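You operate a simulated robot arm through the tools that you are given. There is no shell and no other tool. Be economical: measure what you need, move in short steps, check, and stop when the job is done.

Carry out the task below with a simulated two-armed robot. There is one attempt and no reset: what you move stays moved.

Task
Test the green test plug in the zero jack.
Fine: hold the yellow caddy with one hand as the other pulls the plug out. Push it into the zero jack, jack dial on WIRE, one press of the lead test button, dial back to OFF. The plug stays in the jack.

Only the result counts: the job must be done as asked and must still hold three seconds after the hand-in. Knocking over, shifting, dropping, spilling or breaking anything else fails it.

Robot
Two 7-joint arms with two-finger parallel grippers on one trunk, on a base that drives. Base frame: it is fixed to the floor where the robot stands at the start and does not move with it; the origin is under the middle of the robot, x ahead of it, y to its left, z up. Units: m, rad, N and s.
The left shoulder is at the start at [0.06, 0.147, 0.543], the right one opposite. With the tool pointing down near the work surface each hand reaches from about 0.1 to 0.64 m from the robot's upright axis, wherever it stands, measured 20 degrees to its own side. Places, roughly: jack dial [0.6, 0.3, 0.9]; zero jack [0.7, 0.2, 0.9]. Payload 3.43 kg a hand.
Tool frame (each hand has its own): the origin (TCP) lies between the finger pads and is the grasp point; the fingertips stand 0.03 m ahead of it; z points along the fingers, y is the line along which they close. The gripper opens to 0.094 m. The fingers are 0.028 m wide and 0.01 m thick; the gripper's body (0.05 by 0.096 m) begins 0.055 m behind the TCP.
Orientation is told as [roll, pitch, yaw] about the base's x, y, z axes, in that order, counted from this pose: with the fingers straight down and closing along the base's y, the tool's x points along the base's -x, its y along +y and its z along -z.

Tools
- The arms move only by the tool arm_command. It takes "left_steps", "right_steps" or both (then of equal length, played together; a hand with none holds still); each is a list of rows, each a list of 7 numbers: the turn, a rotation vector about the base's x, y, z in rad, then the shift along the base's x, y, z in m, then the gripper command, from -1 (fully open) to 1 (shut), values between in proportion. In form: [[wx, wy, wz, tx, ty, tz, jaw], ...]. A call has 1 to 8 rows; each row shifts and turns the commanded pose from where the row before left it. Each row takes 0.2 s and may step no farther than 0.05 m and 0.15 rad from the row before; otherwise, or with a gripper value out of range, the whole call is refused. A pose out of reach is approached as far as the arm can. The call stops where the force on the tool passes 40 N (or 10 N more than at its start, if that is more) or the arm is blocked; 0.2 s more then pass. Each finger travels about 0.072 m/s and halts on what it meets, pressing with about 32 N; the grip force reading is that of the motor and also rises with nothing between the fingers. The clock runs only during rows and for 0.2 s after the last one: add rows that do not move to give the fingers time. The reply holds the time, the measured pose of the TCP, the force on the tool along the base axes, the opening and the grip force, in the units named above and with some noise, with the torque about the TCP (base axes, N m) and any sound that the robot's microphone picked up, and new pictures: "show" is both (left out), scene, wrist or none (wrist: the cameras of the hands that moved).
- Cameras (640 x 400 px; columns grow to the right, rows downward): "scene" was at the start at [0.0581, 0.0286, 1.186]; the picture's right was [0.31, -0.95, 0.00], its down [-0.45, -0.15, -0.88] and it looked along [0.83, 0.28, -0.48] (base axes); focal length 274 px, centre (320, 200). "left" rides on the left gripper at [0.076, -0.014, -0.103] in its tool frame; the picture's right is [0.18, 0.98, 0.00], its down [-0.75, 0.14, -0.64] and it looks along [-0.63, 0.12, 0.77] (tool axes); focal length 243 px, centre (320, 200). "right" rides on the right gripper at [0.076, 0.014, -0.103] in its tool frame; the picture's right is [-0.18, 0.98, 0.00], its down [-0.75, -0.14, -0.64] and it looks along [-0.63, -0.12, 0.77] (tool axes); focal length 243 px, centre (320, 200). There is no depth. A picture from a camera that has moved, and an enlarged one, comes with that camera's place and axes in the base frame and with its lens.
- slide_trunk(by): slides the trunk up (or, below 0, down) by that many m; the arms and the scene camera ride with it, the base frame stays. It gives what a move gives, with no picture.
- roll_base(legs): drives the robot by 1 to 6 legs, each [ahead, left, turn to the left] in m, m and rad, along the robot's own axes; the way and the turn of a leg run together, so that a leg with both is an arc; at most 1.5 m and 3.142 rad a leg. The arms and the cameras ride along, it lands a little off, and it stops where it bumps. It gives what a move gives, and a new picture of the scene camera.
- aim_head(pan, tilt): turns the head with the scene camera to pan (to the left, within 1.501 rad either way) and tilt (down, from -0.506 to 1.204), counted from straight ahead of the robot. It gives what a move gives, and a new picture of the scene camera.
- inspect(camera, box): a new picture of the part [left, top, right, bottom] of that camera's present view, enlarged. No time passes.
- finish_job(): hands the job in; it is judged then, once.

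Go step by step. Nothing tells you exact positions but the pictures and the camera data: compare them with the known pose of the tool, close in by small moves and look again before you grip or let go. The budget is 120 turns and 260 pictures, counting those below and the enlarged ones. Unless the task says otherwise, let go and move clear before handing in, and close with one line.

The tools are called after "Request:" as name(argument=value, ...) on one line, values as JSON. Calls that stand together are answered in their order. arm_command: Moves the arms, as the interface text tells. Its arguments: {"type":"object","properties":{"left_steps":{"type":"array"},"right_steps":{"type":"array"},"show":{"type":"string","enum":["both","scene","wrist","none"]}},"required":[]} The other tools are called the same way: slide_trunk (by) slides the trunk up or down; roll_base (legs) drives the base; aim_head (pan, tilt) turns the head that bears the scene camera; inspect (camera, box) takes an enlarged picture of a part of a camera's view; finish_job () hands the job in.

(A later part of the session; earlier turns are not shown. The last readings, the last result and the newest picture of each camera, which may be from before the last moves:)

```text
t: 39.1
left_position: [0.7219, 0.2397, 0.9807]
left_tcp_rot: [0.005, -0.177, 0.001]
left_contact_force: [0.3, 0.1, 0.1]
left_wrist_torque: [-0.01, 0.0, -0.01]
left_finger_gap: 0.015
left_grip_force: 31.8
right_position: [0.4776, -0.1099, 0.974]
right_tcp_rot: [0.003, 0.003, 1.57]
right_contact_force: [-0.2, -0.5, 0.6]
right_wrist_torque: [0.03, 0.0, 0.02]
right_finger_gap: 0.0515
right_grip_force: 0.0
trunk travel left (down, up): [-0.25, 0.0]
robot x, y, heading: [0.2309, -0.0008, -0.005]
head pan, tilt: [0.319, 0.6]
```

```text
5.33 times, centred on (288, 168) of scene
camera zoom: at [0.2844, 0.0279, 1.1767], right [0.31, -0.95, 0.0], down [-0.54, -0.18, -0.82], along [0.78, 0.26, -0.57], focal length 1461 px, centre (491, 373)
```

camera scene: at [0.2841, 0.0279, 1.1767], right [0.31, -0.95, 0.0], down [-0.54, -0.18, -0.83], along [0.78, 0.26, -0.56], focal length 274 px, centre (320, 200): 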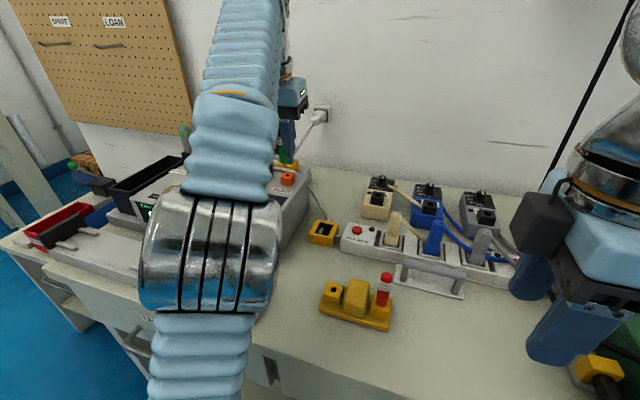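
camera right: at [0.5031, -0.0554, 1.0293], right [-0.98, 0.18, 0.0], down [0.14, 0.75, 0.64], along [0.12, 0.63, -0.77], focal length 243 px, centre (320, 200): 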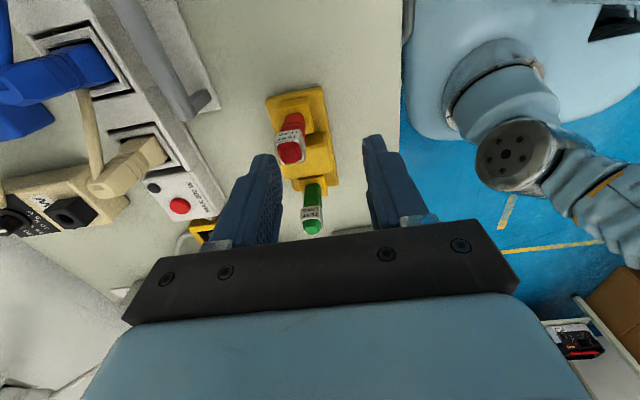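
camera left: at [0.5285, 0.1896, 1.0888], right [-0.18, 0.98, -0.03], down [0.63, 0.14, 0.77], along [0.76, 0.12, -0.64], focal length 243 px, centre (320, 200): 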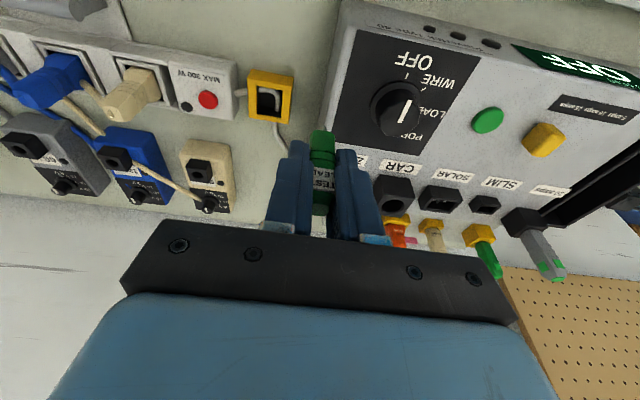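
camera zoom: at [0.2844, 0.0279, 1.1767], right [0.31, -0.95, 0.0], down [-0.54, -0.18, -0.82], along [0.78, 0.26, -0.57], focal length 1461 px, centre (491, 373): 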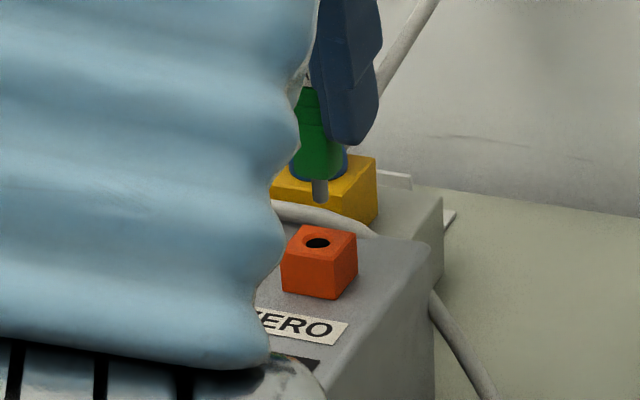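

Hole at (0.721, 0.241, 0.907), pin tip at (0.7245, 0.240, 0.923). I correct by −3.5 mm in x and +1 mm in y and come down 10 mm for another check.

Request:
arm_command(left_steps=[[0, 0, 0, -0.0035, 0.001, 0, 0.9], [0, 0, 0, 0, 0.0, -0.005, 0.9], [0, 0, 0, 0, 0, -0.005, 0.9], [0, 0, 0, 0, 0, 0, 0.9]], show="none")

Request:
inspect(camera="left", box=[270, 80, 390, 170])

Request:
inspect(camera="scene", box=[256, 145, 336, 195])

```text
t: 40.1
left_position: [0.7165, 0.2406, 0.9699]
left_tcp_rot: [0.005, -0.177, -0.001]
left_contact_force: [-0.3, -0.1, -0.8]
left_wrist_torque: [-0.02, -0.02, 0.02]
left_finger_gap: 0.015
left_grip_force: 31.3
right_position: [0.4774, -0.108, 0.974]
right_tcp_rot: [0.003, 0.002, 1.569]
right_contact_force: [0.4, -0.3, 0.5]
right_wrist_torque: [0.01, 0.0, 0.05]
right_finger_gap: 0.0516
right_grip_force: 0.0
trunk travel left (down, up): [-0.25, 0.0]
robot x, y, heading: [0.227, -0.0033, -0.0]
head pan, tilt: [0.319, 0.6]
```

```text
4.44 times, centred on (330, 125) of left
camera zoom: at [0.6242, 0.2261, 1.0587], right [-0.18, 0.98, -0.03], down [0.63, 0.14, 0.77], along [0.76, 0.12, -0.64], focal length 1078 px, centre (276, 533)
```

zoom: 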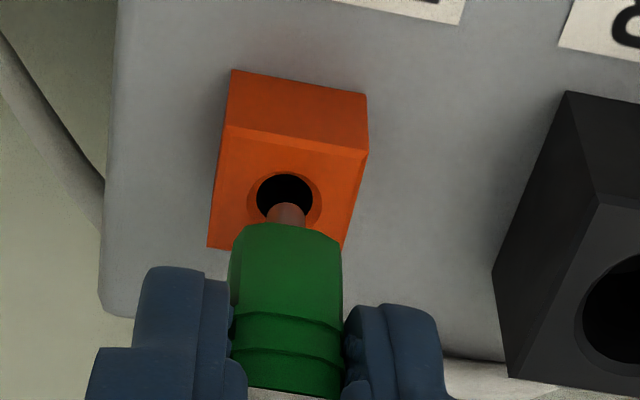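

```text
8.00 times, centred on (296, 170) of scene
camera zoom: at [0.2843, 0.0279, 1.1767], right [0.31, -0.95, 0.0], down [-0.54, -0.18, -0.82], along [0.78, 0.26, -0.57], focal length 2192 px, centre (512, 440)
```

zoom: 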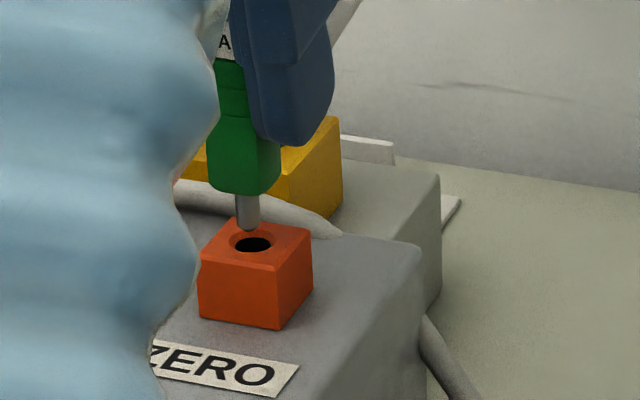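

Only about 1.5 mm off in x now. I correct that and lower the pin into the hole in small steps.

Request:
arm_command(left_steps=[[0, 0, 0, 0.0015, -0.0004, 0, 0.9], [0, 0, 0, 0, 0.0, -0.003, 0.9], [0, 0, 0, 0, 0, -0.003, 0.9], [0, 0, 0, 0, 0, -0.002, 0.9], [0, 0, 0, 0, 0, -0.002, 0.9]], show="none")

Request:
inspect(camera="left", box=[270, 80, 390, 170])

Request:
inspect(camera="scene", box=[256, 145, 336, 195])

```text
t: 41.3
left_position: [0.7177, 0.2399, 0.9594]
left_tcp_rot: [0.005, -0.177, 0.0]
left_contact_force: [-1.1, -0.4, 0.7]
left_wrist_torque: [0.02, -0.01, 0.0]
left_finger_gap: 0.0151
left_grip_force: 31.6
right_position: [0.4769, -0.1085, 0.974]
right_tcp_rot: [0.003, 0.003, 1.57]
right_contact_force: [-0.5, 0.2, 0.2]
right_wrist_torque: [0.01, 0.02, -0.01]
right_finger_gap: 0.0516
right_grip_force: 0.0
trunk travel left (down, up): [-0.25, 0.0]
robot x, y, heading: [0.23, 0.0023, -0.003]
head pan, tilt: [0.319, 0.6]
```

```text
4.44 times, centred on (330, 125) of left
camera zoom: at [0.6252, 0.2256, 1.0491], right [-0.18, 0.98, -0.03], down [0.63, 0.14, 0.77], along [0.76, 0.12, -0.64], focal length 1078 px, centre (276, 533)
```

zoom: 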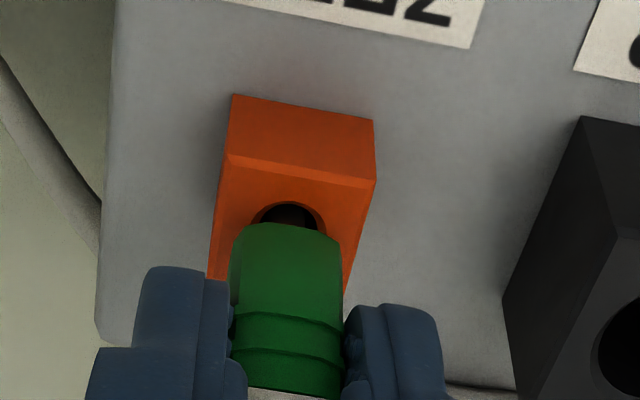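

```text
8.00 times, centred on (296, 170) of scene
camera zoom: at [0.2842, 0.0278, 1.1767], right [0.31, -0.95, 0.0], down [-0.54, -0.18, -0.83], along [0.78, 0.26, -0.56], focal length 2192 px, centre (512, 440)
```

zoom: 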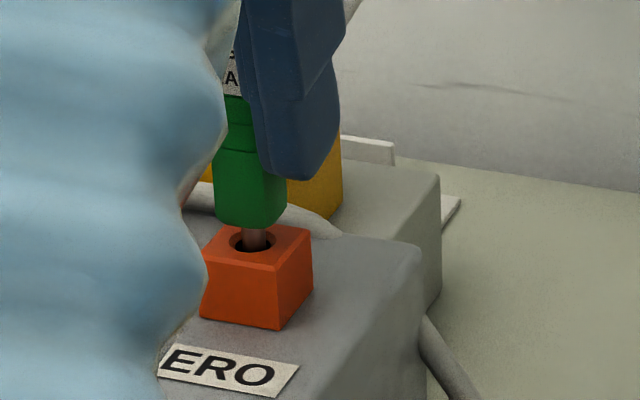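

The pin is entering the hole without contact force. I keep pushing down.

Request:
arm_command(left_steps=[[0, 0, 0, 0, 0, -0.002, 0.9], [0, 0, 0, 0, 0.0, -0.002, 0.9], [0, 0, 0, 0, 0, -0.002, 0.9], [0, 0, 0, 0, 0, -0.002, 0.9], [0, 0, 0, 0, 0, -0.002, 0.9]], show="none")

Request:
inspect(camera="left", box=[270, 80, 390, 170])

Request:
inspect(camera="scene", box=[256, 145, 336, 195])

```text
t: 42.5
left_position: [0.7177, 0.2407, 0.952]
left_tcp_rot: [0.007, -0.181, -0.002]
left_contact_force: [4.5, 2.9, 23.0]
left_wrist_torque: [0.08, -0.09, 0.04]
left_finger_gap: 0.0151
left_grip_force: 32.1
right_position: [0.4773, -0.1094, 0.9739]
right_tcp_rot: [0.004, 0.004, 1.57]
right_contact_force: [0.0, -0.1, -0.5]
right_wrist_torque: [-0.01, 0.01, -0.02]
right_finger_gap: 0.0516
right_grip_force: 0.1
trunk travel left (down, up): [-0.25, 0.0]
robot x, y, heading: [0.2301, -0.0007, -0.001]
head pan, tilt: [0.319, 0.6]
```

```text
4.44 times, centred on (330, 125) of left
camera zoom: at [0.6246, 0.2255, 1.0402], right [-0.18, 0.98, -0.03], down [0.63, 0.14, 0.77], along [0.76, 0.12, -0.64], focal length 1078 px, centre (276, 533)
```

zoom: 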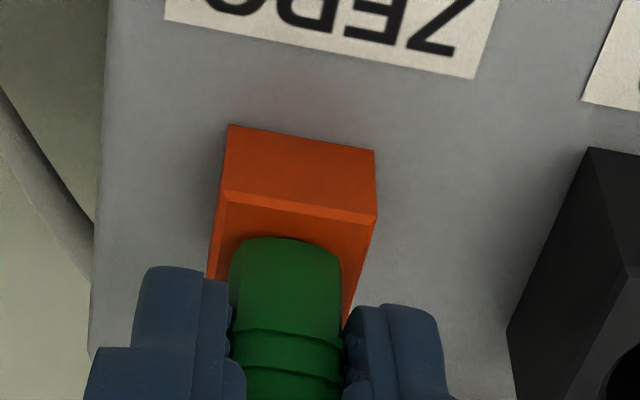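

```text
8.00 times, centred on (296, 170) of scene
camera zoom: at [0.2834, 0.0276, 1.1769], right [0.31, -0.95, 0.0], down [-0.54, -0.18, -0.83], along [0.78, 0.26, -0.56], focal length 2192 px, centre (512, 440)
```

zoom: 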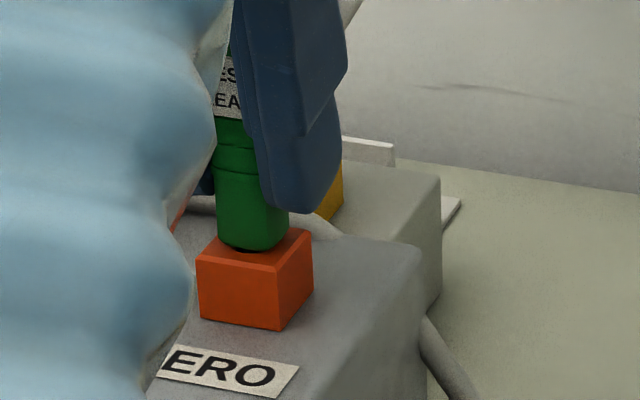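

Nearly seated with 23 N; a little more push to finish.

Request:
arm_command(left_steps=[[0, 0, 0, 0, 0, -0.0015, 0.9], [0, 0, 0, 0, 0.0, -0.0015, 0.9], [0, 0, 0, 0, 0.0, -0.0015, 0.9]], show="none")

Request:
inspect(camera="scene", box=[256, 145, 336, 195])

```text
t: 43.3
left_position: [0.7186, 0.2404, 0.9468]
left_tcp_rot: [0.005, -0.18, 0.002]
left_contact_force: [12.0, 7.4, 26.6]
left_wrist_torque: [0.03, -0.01, 0.01]
left_finger_gap: 0.0155
left_grip_force: 32.1
right_position: [0.4773, -0.1096, 0.9751]
right_tcp_rot: [0.003, 0.003, 1.569]
right_contact_force: [0.9, -1.0, 0.5]
right_wrist_torque: [0.0, -0.01, -0.01]
right_finger_gap: 0.0515
right_grip_force: 0.1
trunk travel left (down, up): [-0.25, 0.0]
robot x, y, heading: [0.2258, 0.0012, 0.002]
head pan, tilt: [0.319, 0.6]
```

```text
8.00 times, centred on (296, 170) of scene
camera zoom: at [0.284, 0.0278, 1.1768], right [0.31, -0.95, 0.0], down [-0.54, -0.18, -0.83], along [0.78, 0.26, -0.56], focal length 2192 px, centre (512, 440)
```

zoom: 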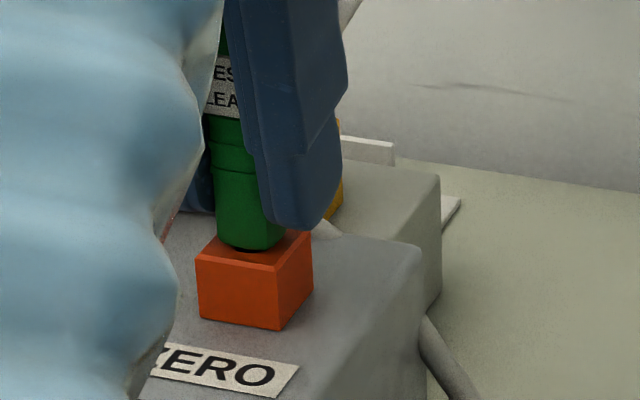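

Request:
inspect(camera="left", box=[250, 70, 410, 220])

Request:
inspect(camera="scene", box=[270, 155, 310, 180])

```text
2.67 times, centred on (330, 145) of left
camera zoom: at [0.6246, 0.2256, 1.0356], right [-0.18, 0.98, -0.03], down [0.63, 0.14, 0.77], along [0.76, 0.12, -0.64], focal length 647 px, centre (293, 347)
```

zoom: 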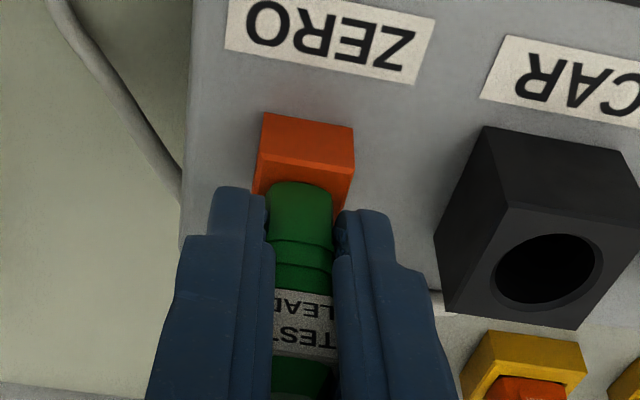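

```text
16.00 times, centred on (290, 168) of scene
camera zoom: at [0.284, 0.0278, 1.1768], right [0.31, -0.95, 0.0], down [-0.54, -0.18, -0.83], along [0.78, 0.26, -0.56], focal length 4384 px, centre (800, 720)
```

zoom: 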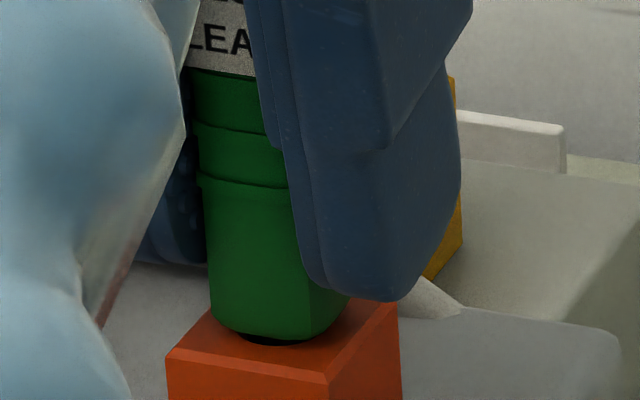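

The fingers slipped about 5 mm on the plug near the end, and a small gap remains under it. I'll release, back out toward the robot, and finish seating by pressing on the cap with closed fingertips.

Request:
arm_command(left_steps=[[0, 0, 0, 0, 0, 0.001, 0.6], [0, 0, 0, 0, 0, 0, 0.4], [0, 0, 0, 0, 0, 0, 0.4]], show="none")

Request:
inspect(camera="left", box=[250, 70, 410, 220])

Request:
inspect(camera="scene", box=[240, 130, 336, 190])

```text
t: 44.1
left_position: [0.7166, 0.2402, 0.9467]
left_tcp_rot: [0.006, -0.178, -0.001]
left_contact_force: [-0.4, -0.7, 0.2]
left_wrist_torque: [-0.01, -0.02, 0.02]
left_finger_gap: 0.0284
left_grip_force: 0.0
right_position: [0.4769, -0.1102, 0.9742]
right_tcp_rot: [0.004, 0.004, 1.569]
right_contact_force: [0.8, 0.7, 0.1]
right_wrist_torque: [-0.01, -0.01, 0.01]
right_finger_gap: 0.0516
right_grip_force: 0.0
trunk travel left (down, up): [-0.25, 0.0]
robot x, y, heading: [0.2308, -0.0008, -0.002]
head pan, tilt: [0.319, 0.6]
```

```text
2.67 times, centred on (330, 145) of left
camera zoom: at [0.6248, 0.2259, 1.0359], right [-0.18, 0.98, -0.03], down [0.63, 0.14, 0.77], along [0.76, 0.12, -0.64], focal length 647 px, centre (293, 347)
```

zoom: 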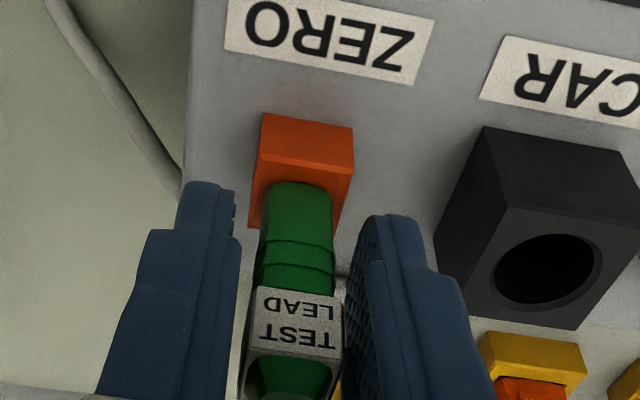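

```text
6.67 times, centred on (288, 160) of scene
camera zoom: at [0.2842, 0.0278, 1.1766], right [0.31, -0.95, 0.0], down [-0.54, -0.18, -0.83], along [0.78, 0.26, -0.56], focal length 1826 px, centre (533, 467)
```

zoom: 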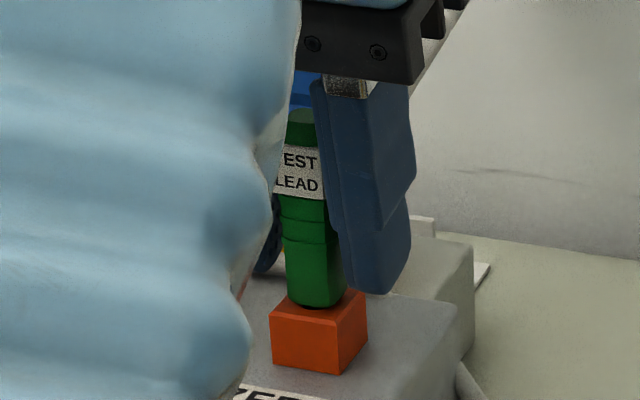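

Request:
arm_command(left_steps=[[0, 0, 0, -0.005, -0.001, 0.012, 0.4], [0, 0, 0, -0.01, 0, 0.012, 0.4], [0, 0, 0, -0.015, 0, 0.012, 0.4], [0, 0, 0, -0.015, 0, 0.012, 0.4], [0, 0, 0, -0.015, 0, 0.012, 0.4], [0, 0, 0, -0.015, 0, 0.012, 0.9], [0, 0, 0, 0, 0, 0, 1]], show="none")

Request:
inspect(camera="left", box=[250, 70, 410, 220])

Request:
inspect(camera="scene", box=[240, 130, 336, 190])

```text
t: 45.7
left_position: [0.6416, 0.2397, 1.0192]
left_tcp_rot: [0.005, -0.178, 0.0]
left_contact_force: [-0.1, 1.1, 0.1]
left_wrist_torque: [-0.01, -0.01, 0.03]
left_finger_gap: 0.0
left_grip_force: 32.1
right_position: [0.4769, -0.109, 0.974]
right_tcp_rot: [0.003, 0.005, 1.569]
right_contact_force: [0.5, -0.8, 0.7]
right_wrist_torque: [0.02, 0.0, -0.01]
right_finger_gap: 0.0517
right_grip_force: 0.1
trunk travel left (down, up): [-0.25, 0.0]
robot x, y, heading: [0.2343, 0.0011, 0.0]
head pan, tilt: [0.319, 0.6]
```

```text
2.67 times, centred on (330, 145) of left
camera zoom: at [0.5489, 0.2246, 1.1083], right [-0.18, 0.98, -0.03], down [0.63, 0.14, 0.77], along [0.76, 0.12, -0.64], focal length 647 px, centre (293, 347)
```

zoom: 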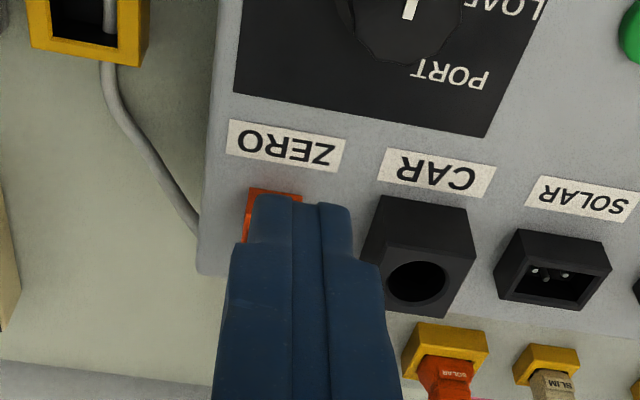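

```text
6.67 times, centred on (288, 160) of scene
camera zoom: at [0.2842, 0.0279, 1.1767], right [0.31, -0.95, 0.0], down [-0.54, -0.18, -0.83], along [0.78, 0.26, -0.56], focal length 1826 px, centre (533, 467)
```

zoom: 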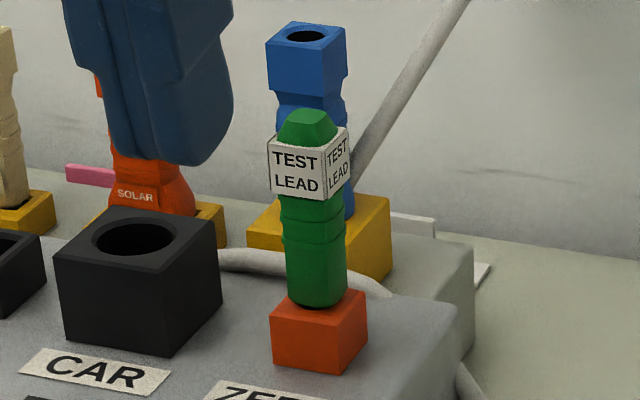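

Request:
inspect(camera="scene", box=[272, 160, 304, 190])

Request:
inspect(camera="scene", box=[360, 260, 408, 340])

```text
13.33 times, centred on (288, 175) of scene
camera zoom: at [0.2842, 0.0279, 1.1767], right [0.31, -0.95, 0.0], down [-0.54, -0.18, -0.83], along [0.78, 0.26, -0.56], focal length 3653 px, centre (747, 533)
```

zoom: 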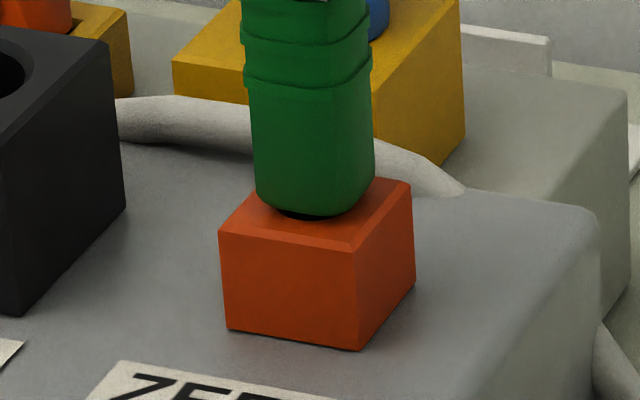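

```text
5.00 times, centred on (384, 300) of scene
camera zoom: at [0.2842, 0.0279, 1.1767], right [0.31, -0.95, 0.0], down [-0.54, -0.18, -0.83], along [0.78, 0.26, -0.56], focal length 1370 px, centre (0, -300)
```

zoom: 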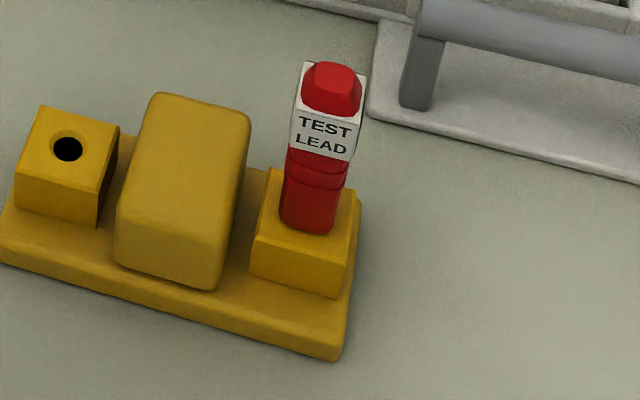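

The plug stands upright, about 3 mm short of flush. I bring the closed fingertips over its cap.

Request:
arm_command(left_steps=[[0, 0, 0, 0.025, 0, 0.003, 1], [0, 0, 0, 0.025, 0, 0, 1], [0, 0, 0, 0.02, 0.0, 0, 1], [0, 0, 0, 0.004, 0, 0, 1]], show="none")

Request:
inspect(camera="left", box=[250, 70, 410, 220])

Request:
inspect(camera="scene", box=[240, 130, 336, 190])

```text
t: 46.7
left_position: [0.7086, 0.2359, 1.0134]
left_tcp_rot: [0.007, -0.181, 0.0]
left_contact_force: [0.4, -0.8, 0.0]
left_wrist_torque: [-0.02, -0.02, -0.02]
left_finger_gap: 0.0001
left_grip_force: 31.7
left hand out of reach, approached as far as the arm can: row 3
right_position: [0.4762, -0.108, 0.974]
right_tcp_rot: [0.003, 0.003, 1.569]
right_contact_force: [1.0, 1.0, -0.5]
right_wrist_torque: [0.02, 0.0, -0.06]
right_finger_gap: 0.0518
right_grip_force: 0.2
trunk travel left (down, up): [-0.25, 0.0]
robot x, y, heading: [0.2302, -0.0003, 0.001]
head pan, tilt: [0.319, 0.6]
```

```text
2.67 times, centred on (330, 145) of left
camera zoom: at [0.6164, 0.2223, 1.1027], right [-0.18, 0.98, -0.03], down [0.63, 0.14, 0.77], along [0.76, 0.12, -0.64], focal length 647 px, centre (293, 347)
```

zoom: 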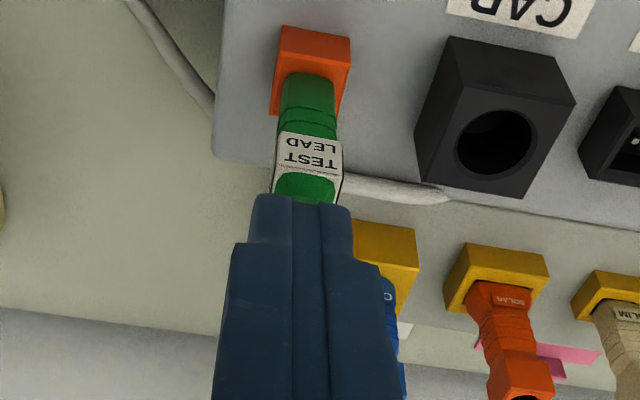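

```text
6.67 times, centred on (288, 160) of scene
camera zoom: at [0.2842, 0.0278, 1.1767], right [0.31, -0.95, 0.0], down [-0.54, -0.18, -0.83], along [0.78, 0.26, -0.56], focal length 1826 px, centre (533, 467)
```

zoom: 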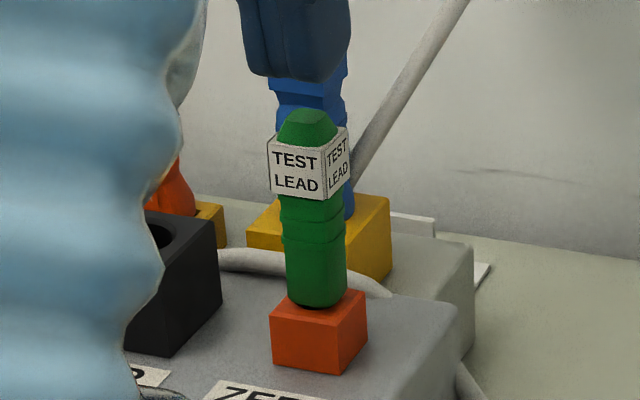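

Request:
arm_command(left_steps=[[0, 0, 0, 0.003, 0.002, -0.004, 1], [0, 0, 0, 0.0025, 0.001, -0.004, 1], [0, 0, 0, 0, 0.0, -0.003, 1]], show="none")

Request:
inspect(camera="left", box=[250, 70, 410, 220])

Request:
inspect(camera="scene", box=[240, 130, 336, 190])

```text
t: 47.5
left_position: [0.7169, 0.2427, 1.0046]
left_tcp_rot: [0.006, -0.179, -0.003]
left_contact_force: [0.7, 0.7, 0.4]
left_wrist_torque: [0.01, -0.02, 0.0]
left_finger_gap: 0.0
left_grip_force: 31.4
right_position: [0.4778, -0.1087, 0.9743]
right_tcp_rot: [0.005, 0.004, 1.57]
right_contact_force: [-0.8, 0.8, 0.2]
right_wrist_torque: [-0.02, -0.01, -0.03]
right_finger_gap: 0.0515
right_grip_force: 0.1
trunk travel left (down, up): [-0.25, 0.0]
robot x, y, heading: [0.2279, 0.0012, -0.003]
head pan, tilt: [0.319, 0.6]
```

```text
2.67 times, centred on (330, 145) of left
camera zoom: at [0.6237, 0.2268, 1.0935], right [-0.18, 0.98, -0.03], down [0.63, 0.14, 0.77], along [0.76, 0.12, -0.64], focal length 647 px, centre (293, 347)
```

zoom: 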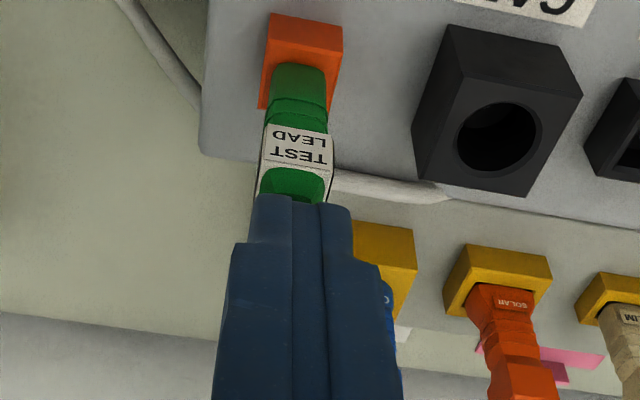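

```text
6.67 times, centred on (288, 160) of scene
camera zoom: at [0.2843, 0.0278, 1.1767], right [0.31, -0.95, 0.0], down [-0.54, -0.18, -0.82], along [0.78, 0.26, -0.57], focal length 1826 px, centre (533, 467)
```

zoom: 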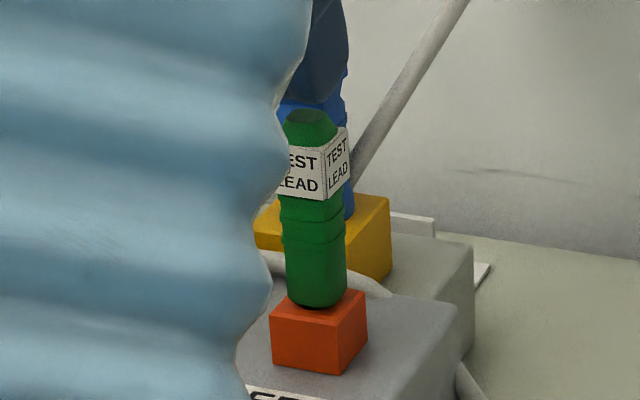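

Request:
arm_command(left_steps=[[0, 0, 0, -0.002, -0.003, -0.002, 1], [0, 0, 0, 0, 0, -0.003, 1], [0, 0, 0, 0, 0.0, -0.002, 1], [0, 0, 0, 0, 0.0, -0.002, 1], [0, 0, 0, 0, 0.0, -0.002, 1], [0, 0, 0, 0, 0.0, -0.002, 1]], show="none")

Request:
inspect(camera="scene", box=[240, 130, 336, 190])

```text
t: 48.7
left_position: [0.7144, 0.2385, 0.9976]
left_tcp_rot: [0.009, -0.19, -0.001]
left_contact_force: [-1.9, -0.7, 21.5]
left_wrist_torque: [0.04, 0.07, 0.08]
left_finger_gap: 0.0003
left_grip_force: 31.8
right_position: [0.4758, -0.1088, 0.9744]
right_tcp_rot: [0.003, 0.004, 1.568]
right_contact_force: [-0.8, -0.2, 0.2]
right_wrist_torque: [0.04, -0.02, -0.03]
right_finger_gap: 0.0518
right_grip_force: 0.0
trunk travel left (down, up): [-0.25, 0.0]
robot x, y, heading: [0.2268, 0.0009, -0.0]
head pan, tilt: [0.319, 0.6]
stopped in row 6 (left hand): the force on the tool passed its limit at 44 N (the readings are from after the stop); the commanded pose is now the measured one
```

```text
6.67 times, centred on (288, 160) of scene
camera zoom: at [0.2828, 0.0272, 1.1768], right [0.31, -0.95, 0.0], down [-0.54, -0.18, -0.83], along [0.78, 0.26, -0.56], focal length 1826 px, centre (533, 467)
```

zoom: 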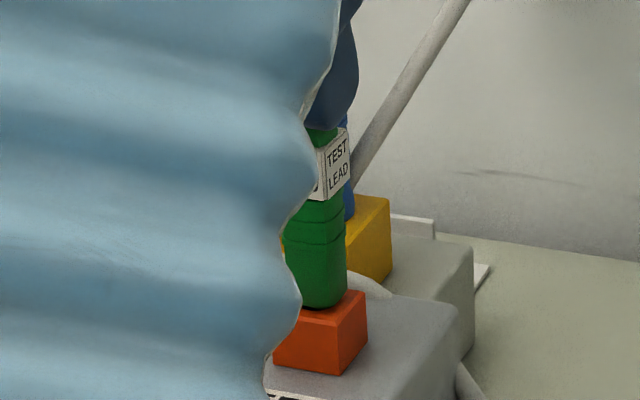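

Request:
inspect(camera="scene", box=[272, 160, 304, 190])

Request:
arm_command(left_steps=[[0, 0, 0, 0, 0, -0.002, 1], [0, 0, 0, 0, 0, -0.002, 1], [0, 0, 0, 0, 0, -0.002, 1], [0, 0, 0, 0, 0, -0.002, 1], [0, 0, 0, 0, 0, -0.002, 1]], show="none")

Request:
inspect(camera="scene", box=[272, 160, 304, 190])

```text
13.33 times, centred on (288, 175) of scene
camera zoom: at [0.2828, 0.0272, 1.1768], right [0.31, -0.95, 0.0], down [-0.54, -0.18, -0.83], along [0.78, 0.26, -0.56], focal length 3653 px, centre (747, 533)
```

zoom: 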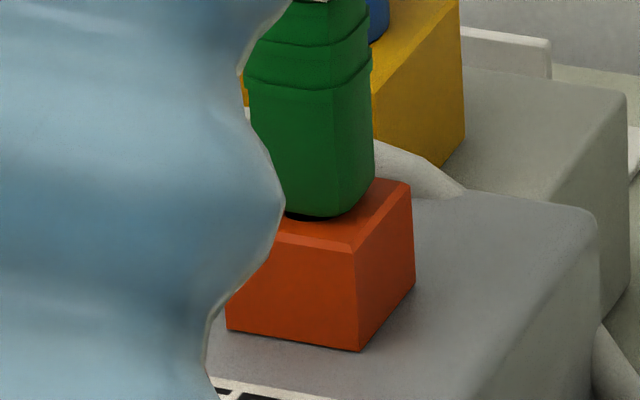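

```text
t: 49.1
left_position: [0.7138, 0.2375, 0.9985]
left_tcp_rot: [0.009, -0.197, -0.003]
left_contact_force: [-4.7, -2.3, 23.1]
left_wrist_torque: [-0.04, 0.12, 0.11]
left_finger_gap: 0.0001
left_grip_force: 32.2
right_position: [0.4763, -0.1087, 0.9742]
right_tcp_rot: [0.002, 0.003, 1.571]
right_contact_force: [0.1, 0.5, 0.0]
right_wrist_torque: [-0.01, 0.0, 0.0]
right_finger_gap: 0.0517
right_grip_force: 0.0
trunk travel left (down, up): [-0.25, 0.0]
robot x, y, heading: [0.2295, 0.0011, -0.009]
head pan, tilt: [0.319, 0.6]
stopped in row 1 (left hand): the force on the tool passed its limit at 44 N (the readings are from after the stop); the commanded pose is now the measured one
```

```text
13.33 times, centred on (288, 175) of scene
camera zoom: at [0.2825, 0.027, 1.1767], right [0.31, -0.95, 0.0], down [-0.54, -0.18, -0.83], along [0.78, 0.26, -0.56], focal length 3653 px, centre (747, 533)
```

zoom: 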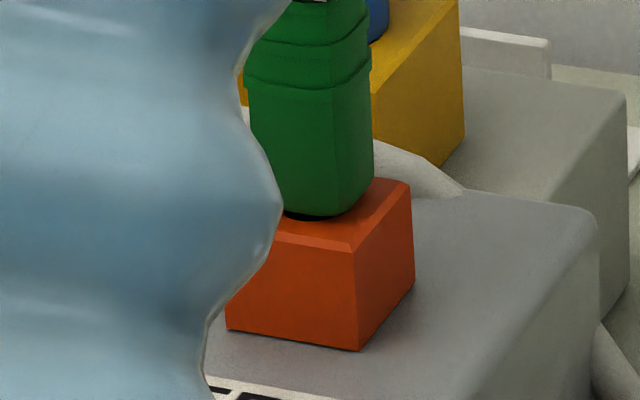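

The plug doesn't yield to 44 N, so it is fully seated. Next is the dial, whose knob top I place near (0.627, 0.268, 0.911); I lift off and back away for a clear view.

Request:
arm_command(left_steps=[[0, 0, 0, 0, 0, 0.01, 1], [0, 0, 0, -0.03, 0.005, 0.005, 1], [0, 0, 0, -0.04, 0.01, 0, 1], [0, 0, 0, -0.04, 0.01, 0, 0.4], [0, 0, 0, -0.02, 0.01, 0, 0.1]], show="none")

Request:
inspect(camera="left", box=[220, 40, 476, 240])

Request:
inspect(camera="scene", box=[180, 110, 340, 210])

```text
t: 50.3
left_position: [0.5892, 0.2754, 1.012]
left_tcp_rot: [0.009, -0.191, -0.002]
left_contact_force: [0.5, -0.2, -0.1]
left_wrist_torque: [0.03, 0.0, -0.01]
left_finger_gap: 0.0422
left_grip_force: 0.0
right_position: [0.4777, -0.109, 0.9742]
right_tcp_rot: [0.003, 0.004, 1.57]
right_contact_force: [1.0, -0.9, 0.7]
right_wrist_torque: [0.01, -0.02, 0.0]
right_finger_gap: 0.0517
right_grip_force: 0.0
trunk travel left (down, up): [-0.25, 0.0]
robot x, y, heading: [0.2308, 0.0032, 0.001]
head pan, tilt: [0.319, 0.6]
```

```text
2.00 times, centred on (348, 140) of left
camera zoom: at [0.4942, 0.2607, 1.0996], right [-0.18, 0.98, -0.03], down [0.62, 0.13, 0.78], along [0.77, 0.12, -0.63], focal length 485 px, centre (264, 320)
```

zoom: 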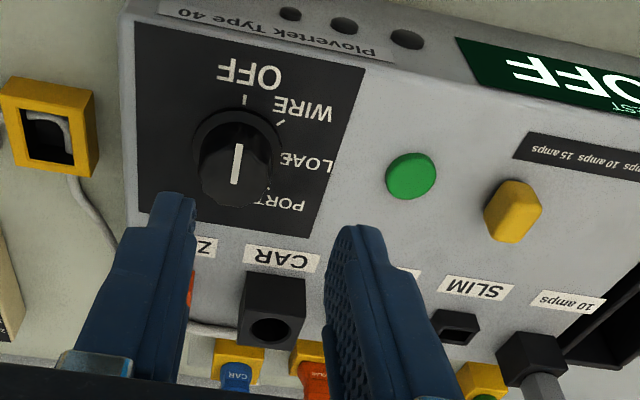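

```text
4.00 times, centred on (260, 160) of scene
camera zoom: at [0.2843, 0.0278, 1.1767], right [0.31, -0.95, 0.0], down [-0.54, -0.18, -0.83], along [0.78, 0.26, -0.56], focal length 1096 px, centre (560, 360)
```

zoom: 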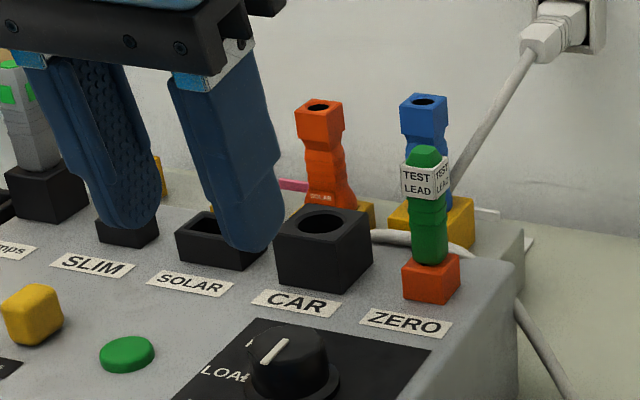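

The knob's axis is at about (0.624, 0.266), with OFF toward the robot and WIRE 45° clockwise. I set the left hand vertical, yaw it +0.6 and place it over the knob.

Request:
arm_command(left_steps=[[0, 0.095, 0, 0.008, -0.002, 0, -0.1], [0, 0.095, 0, 0.008, -0.002, 0, -0.15], [0, 0, 0.15, 0.008, -0.002, 0, -0.15], [0, 0, 0.15, 0.008, -0.002, 0, -0.15], [0, 0, 0.15, 0.003, -0.001, -0.01, -0.15], [0, 0, 0.15, 0, 0, -0.015, -0.15], [0, 0, 0, 0, 0, -0.015, -0.15]], show="none")

Request:
inspect(camera="left", box=[200, 40, 440, 240])

Request:
inspect(camera="scene", box=[180, 110, 340, 210])

```text
t: 51.9
left_position: [0.6109, 0.2669, 0.9702]
left_tcp_rot: [0.011, -0.051, 0.449]
left_contact_force: [-1.2, 0.9, 0.6]
left_wrist_torque: [-0.01, 0.01, 0.0]
left_finger_gap: 0.0544
left_grip_force: 0.0
left hand out of reach, approached as far as the arm can: row 2, 3
right_position: [0.477, -0.109, 0.9735]
right_tcp_rot: [0.004, 0.003, 1.568]
right_contact_force: [1.0, -1.2, -0.8]
right_wrist_torque: [0.0, 0.01, 0.01]
right_finger_gap: 0.0515
right_grip_force: 0.2
trunk travel left (down, up): [-0.25, 0.0]
robot x, y, heading: [0.228, 0.0019, -0.001]
head pan, tilt: [0.319, 0.6]
```

```text
2.00 times, centred on (320, 140) of left
camera zoom: at [0.5445, 0.2189, 1.0712], right [-0.59, 0.81, 0.0], down [0.59, 0.43, 0.68], along [0.55, 0.4, -0.73], focal length 485 px, centre (320, 320)
```

zoom: 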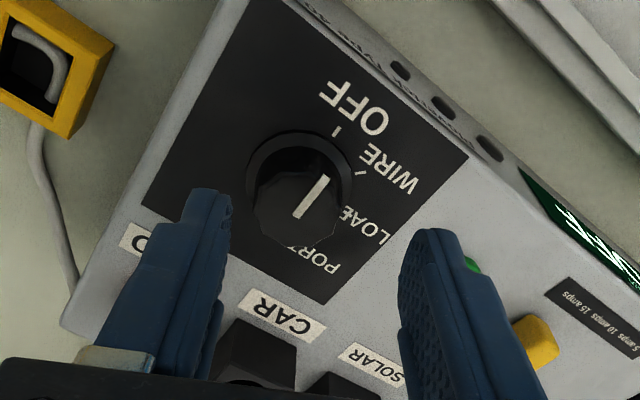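

```text
4.00 times, centred on (260, 160) of scene
camera zoom: at [0.2843, 0.0278, 1.1767], right [0.31, -0.95, 0.0], down [-0.54, -0.18, -0.83], along [0.78, 0.26, -0.56], focal length 1096 px, centre (560, 360)
```

zoom: 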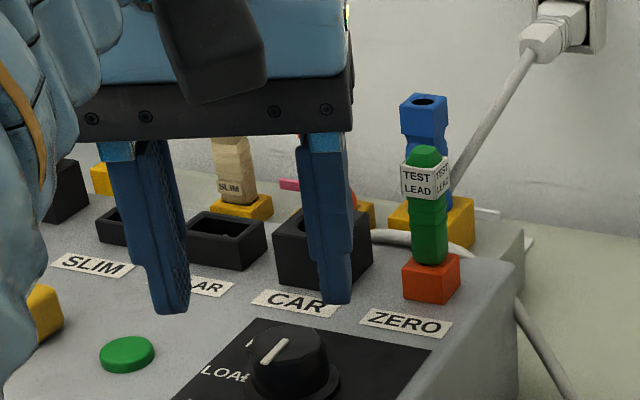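

Request:
arm_command(left_steps=[[0, 0, 0.1, 0.006, 0, -0.01, -0.15], [0, 0, 0, 0.006, 0.0, -0.01, -0.15], [0, 0, 0, 0, 0, -0.005, -0.15]], show="none")

Request:
inspect(camera="left", box=[200, 40, 440, 240])

Request:
inspect(camera="scene", box=[180, 120, 340, 220])

```text
t: 52.7
left_position: [0.6214, 0.2684, 0.9463]
left_tcp_rot: [0.007, -0.05, 0.549]
left_contact_force: [0.1, 0.3, 0.4]
left_wrist_torque: [0.03, 0.05, 0.0]
left_finger_gap: 0.0539
left_grip_force: 0.1
right_position: [0.4775, -0.1084, 0.9738]
right_tcp_rot: [0.004, 0.002, 1.57]
right_contact_force: [0.3, -0.3, -0.2]
right_wrist_torque: [0.01, -0.01, -0.01]
right_finger_gap: 0.0519
right_grip_force: 0.0
trunk travel left (down, up): [-0.25, 0.0]
robot x, y, heading: [0.2284, 0.0024, -0.002]
head pan, tilt: [0.319, 0.6]
```

```text
2.00 times, centred on (320, 140) of left
camera zoom: at [0.5603, 0.2126, 1.0467], right [-0.67, 0.74, 0.0], down [0.54, 0.49, 0.68], along [0.51, 0.46, -0.73], focal length 485 px, centre (320, 320)
```

zoom: 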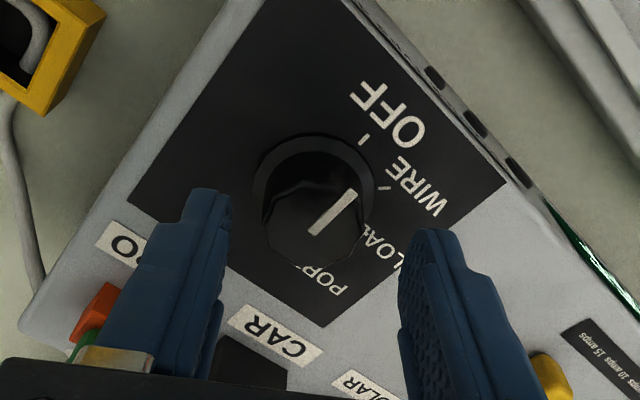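

```text
4.00 times, centred on (260, 170) of scene
camera zoom: at [0.2843, 0.0279, 1.1767], right [0.31, -0.95, 0.0], down [-0.54, -0.18, -0.82], along [0.78, 0.26, -0.57], focal length 1096 px, centre (560, 320)
```

zoom: 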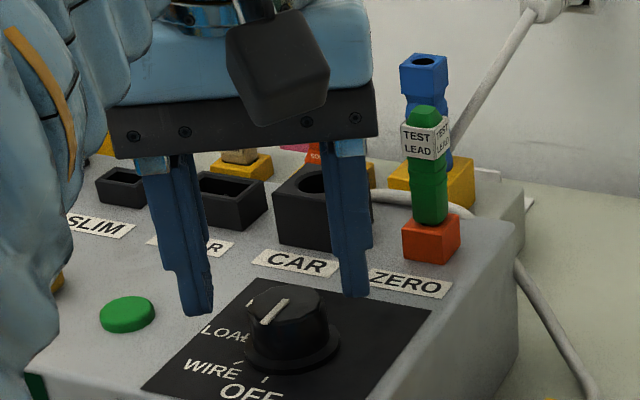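

Request:
arm_command(left_steps=[[0, 0, 0, 0.001, -0.002, -0.006, -0.15], [0, 0, 0, 0, 0.0, -0.005, -0.15], [0, 0, 0, 0, 0, -0.004, -0.15]], show="none")

Request:
inspect(camera="left", box=[200, 40, 440, 240])

Request:
inspect(camera="scene", box=[200, 140, 320, 220])

```text
t: 53.5
left_position: [0.6223, 0.2656, 0.9304]
left_tcp_rot: [0.007, -0.051, 0.548]
left_contact_force: [-0.1, -0.1, -0.2]
left_wrist_torque: [0.0, 0.0, -0.02]
left_finger_gap: 0.0543
left_grip_force: 0.1
right_position: [0.4773, -0.1091, 0.974]
right_tcp_rot: [0.003, 0.002, 1.569]
right_contact_force: [-0.5, -0.2, 0.3]
right_wrist_torque: [0.01, 0.02, 0.01]
right_finger_gap: 0.0518
right_grip_force: 0.1
trunk travel left (down, up): [-0.25, 0.0]
robot x, y, heading: [0.2302, 0.0023, -0.003]
head pan, tilt: [0.319, 0.6]
```

```text
2.00 times, centred on (320, 140) of left
camera zoom: at [0.5611, 0.2103, 1.0318], right [-0.67, 0.74, 0.0], down [0.54, 0.49, 0.68], along [0.51, 0.46, -0.73], focal length 485 px, centre (320, 320)
```

zoom: 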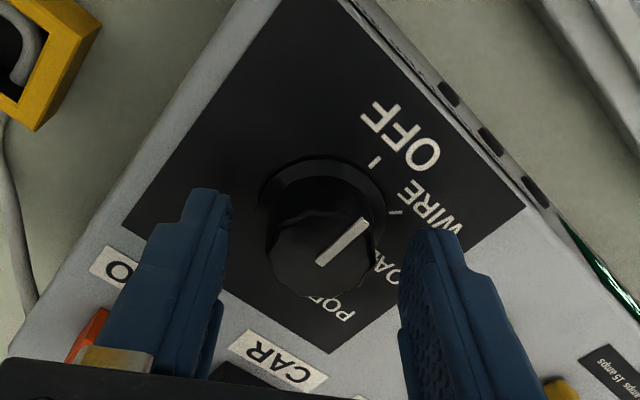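

```text
5.00 times, centred on (260, 180) of scene
camera zoom: at [0.2842, 0.0279, 1.1767], right [0.31, -0.95, 0.0], down [-0.54, -0.18, -0.83], along [0.78, 0.26, -0.56], focal length 1370 px, centre (620, 300)
```

zoom: 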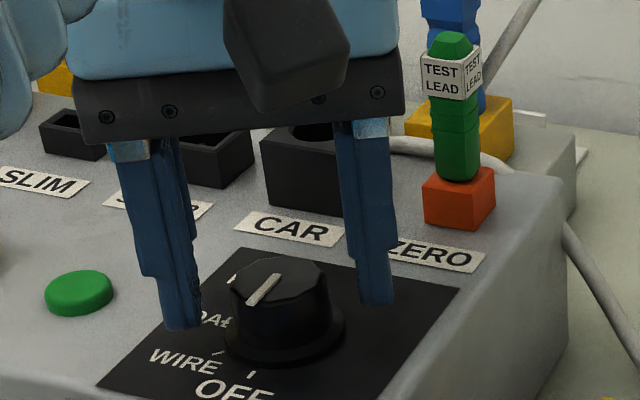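

Request:
arm_command(left_steps=[[0, 0, 0, 0, 0, -0.004, -0.15], [0, 0, 0, 0, 0.0, 0, 0.2], [0, 0, 0, 0, 0, 0, 0.8], [0, 0, 0, 0, 0, 0, 0.8]], show="none")

Request:
inspect(camera="left", box=[200, 40, 440, 240])

```text
t: 54.5
left_position: [0.6209, 0.2645, 0.9277]
left_tcp_rot: [0.009, -0.051, 0.549]
left_contact_force: [0.0, 0.9, 0.8]
left_wrist_torque: [-0.35, -0.45, -0.03]
left_finger_gap: 0.0338
left_grip_force: 45.0
right_position: [0.4765, -0.1083, 0.974]
right_tcp_rot: [0.005, 0.003, 1.568]
right_contact_force: [0.6, -0.3, -0.3]
right_wrist_torque: [0.02, 0.02, 0.0]
right_finger_gap: 0.0518
right_grip_force: 0.1
trunk travel left (down, up): [-0.25, 0.0]
robot x, y, heading: [0.2287, 0.0013, -0.003]
head pan, tilt: [0.319, 0.6]
```

```text
2.00 times, centred on (320, 140) of left
camera zoom: at [0.5609, 0.2104, 1.028], right [-0.67, 0.74, 0.0], down [0.54, 0.49, 0.68], along [0.51, 0.46, -0.73], focal length 485 px, centre (320, 320)
```

zoom: 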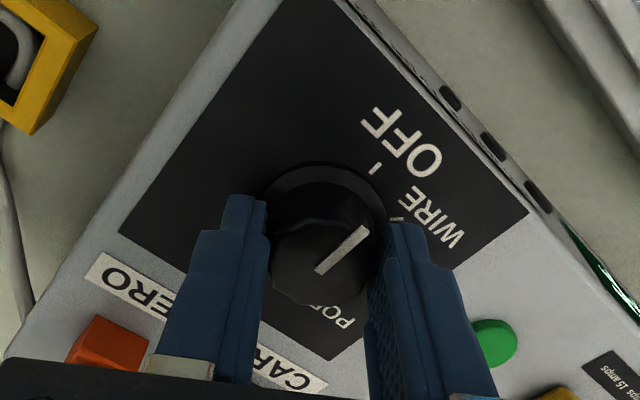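

Knob gripped. I turn it clockwise by 45° toward WIRE.

Request:
arm_command(left_steps=[[0, 0, -0.13, 0, 0, 0, 0.8], [0, 0, -0.13, 0, 0.0, 0, 0.8], [0, 0, -0.13, 0, 0, 0, 0.8], [0, 0, -0.13, 0, 0, 0, 0.8], [0, 0, -0.13, 0, 0, 0, 0.8], [0, 0, -0.135, 0, 0, 0, 0.8], [0, 0, 0, 0, 0, 0, 0.8]], show="scene")

Request:
inspect(camera="left", box=[200, 20, 520, 240])

```text
t: 56.1
left_position: [0.6221, 0.2653, 0.9285]
left_tcp_rot: [0.011, -0.051, -0.239]
left_contact_force: [-1.1, 0.2, 10.3]
left_wrist_torque: [-0.82, -0.09, -0.04]
left_finger_gap: 0.0335
left_grip_force: 45.6
right_position: [0.4767, -0.1087, 0.9748]
right_tcp_rot: [0.003, 0.003, 1.569]
right_contact_force: [0.2, 0.9, 0.5]
right_wrist_torque: [-0.04, 0.0, -0.02]
right_finger_gap: 0.0517
right_grip_force: 0.0
trunk travel left (down, up): [-0.25, 0.0]
robot x, y, heading: [0.2286, -0.0019, 0.001]
head pan, tilt: [0.319, 0.6]
camera scene: at [0.2836, 0.0277, 1.1768], right [0.31, -0.95, 0.0], down [-0.54, -0.18, -0.83], along [0.78, 0.26, -0.56], focal length 274 px, centre (320, 200)
```

scene: 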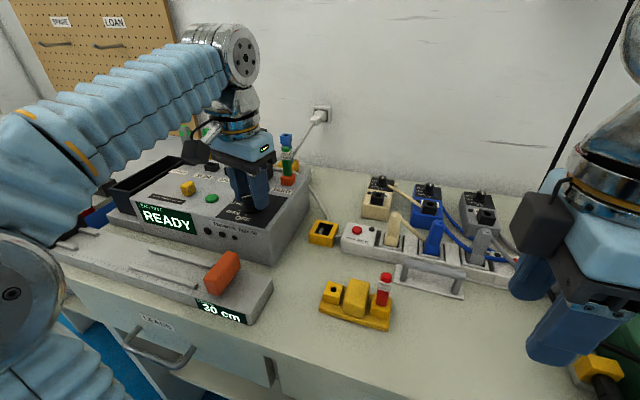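

```text
1.82 times, centred on (360, 130) of left
camera zoom: at [0.5397, 0.2704, 1.0277], right [0.05, 1.0, 0.0], down [0.73, -0.04, 0.68], along [0.68, -0.04, -0.73], focal length 441 px, centre (247, 327)
```

zoom: 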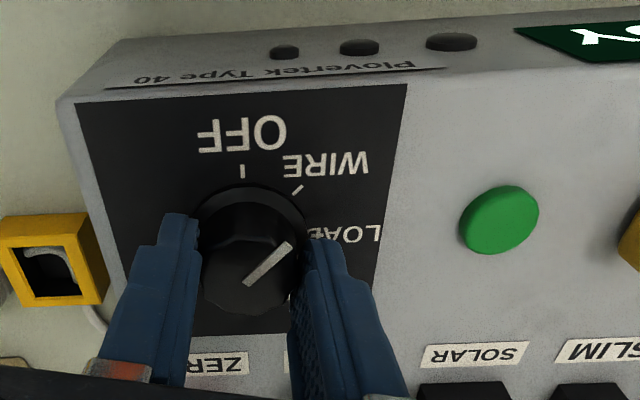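

The display shows READY with the pointer at WIRE. I release the knob and rise; the green button is at about (0.620, 0.352).

Request:
arm_command(left_steps=[[0, 0, 0, 0, 0, 0, 0.2], [0, 0, 0, 0, 0.0, 0, -0.15], [0, 0, 0, 0, 0, 0, -0.15], [0, 0, 0, 0, 0, 0.015, -0.15], [0, 0, 0, 0, 0, 0.015, -0.15], [0, 0, 0, 0, 0.02, 0, 0.5], [0, 0, 0, -0.003, 0.03, 0, 1], [0, 0, 0, 0, 0.03, 0, 1]], show="none")

Request:
inspect(camera="left", box=[200, 20, 440, 240])

Request:
inspect(camera="scene", box=[130, 130, 322, 250])

```text
t: 57.9
left_position: [0.6209, 0.3474, 0.9554]
left_tcp_rot: [0.008, -0.053, -0.238]
left_contact_force: [-0.2, -0.9, 0.5]
left_wrist_torque: [0.02, -0.04, -0.04]
left_finger_gap: 0.0001
left_grip_force: 32.4
right_position: [0.4771, -0.1092, 0.9735]
right_tcp_rot: [0.003, 0.003, 1.569]
right_contact_force: [-0.3, 0.7, 0.2]
right_wrist_torque: [0.0, 0.01, 0.0]
right_finger_gap: 0.0517
right_grip_force: 0.0
trunk travel left (down, up): [-0.25, 0.0]
robot x, y, heading: [0.2293, -0.0015, 0.002]
head pan, tilt: [0.319, 0.6]
```

```text
1.82 times, centred on (320, 130) of left
camera zoom: at [0.539, 0.3514, 1.0557], right [0.05, 1.0, 0.0], down [0.73, -0.04, 0.68], along [0.68, -0.04, -0.73], focal length 441 px, centre (320, 327)
```

zoom: 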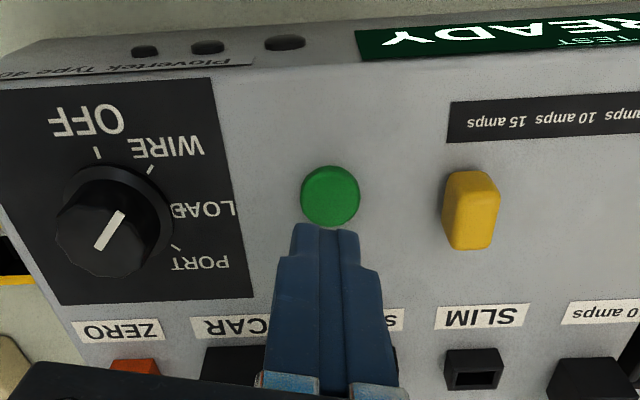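

```text
3.33 times, centred on (226, 190) of scene
camera zoom: at [0.2842, 0.0278, 1.1767], right [0.31, -0.95, 0.0], down [-0.54, -0.18, -0.83], along [0.78, 0.26, -0.56], focal length 913 px, centre (633, 233)
```

zoom: 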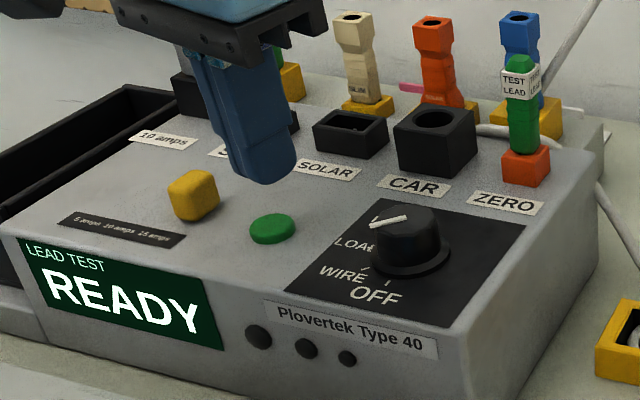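

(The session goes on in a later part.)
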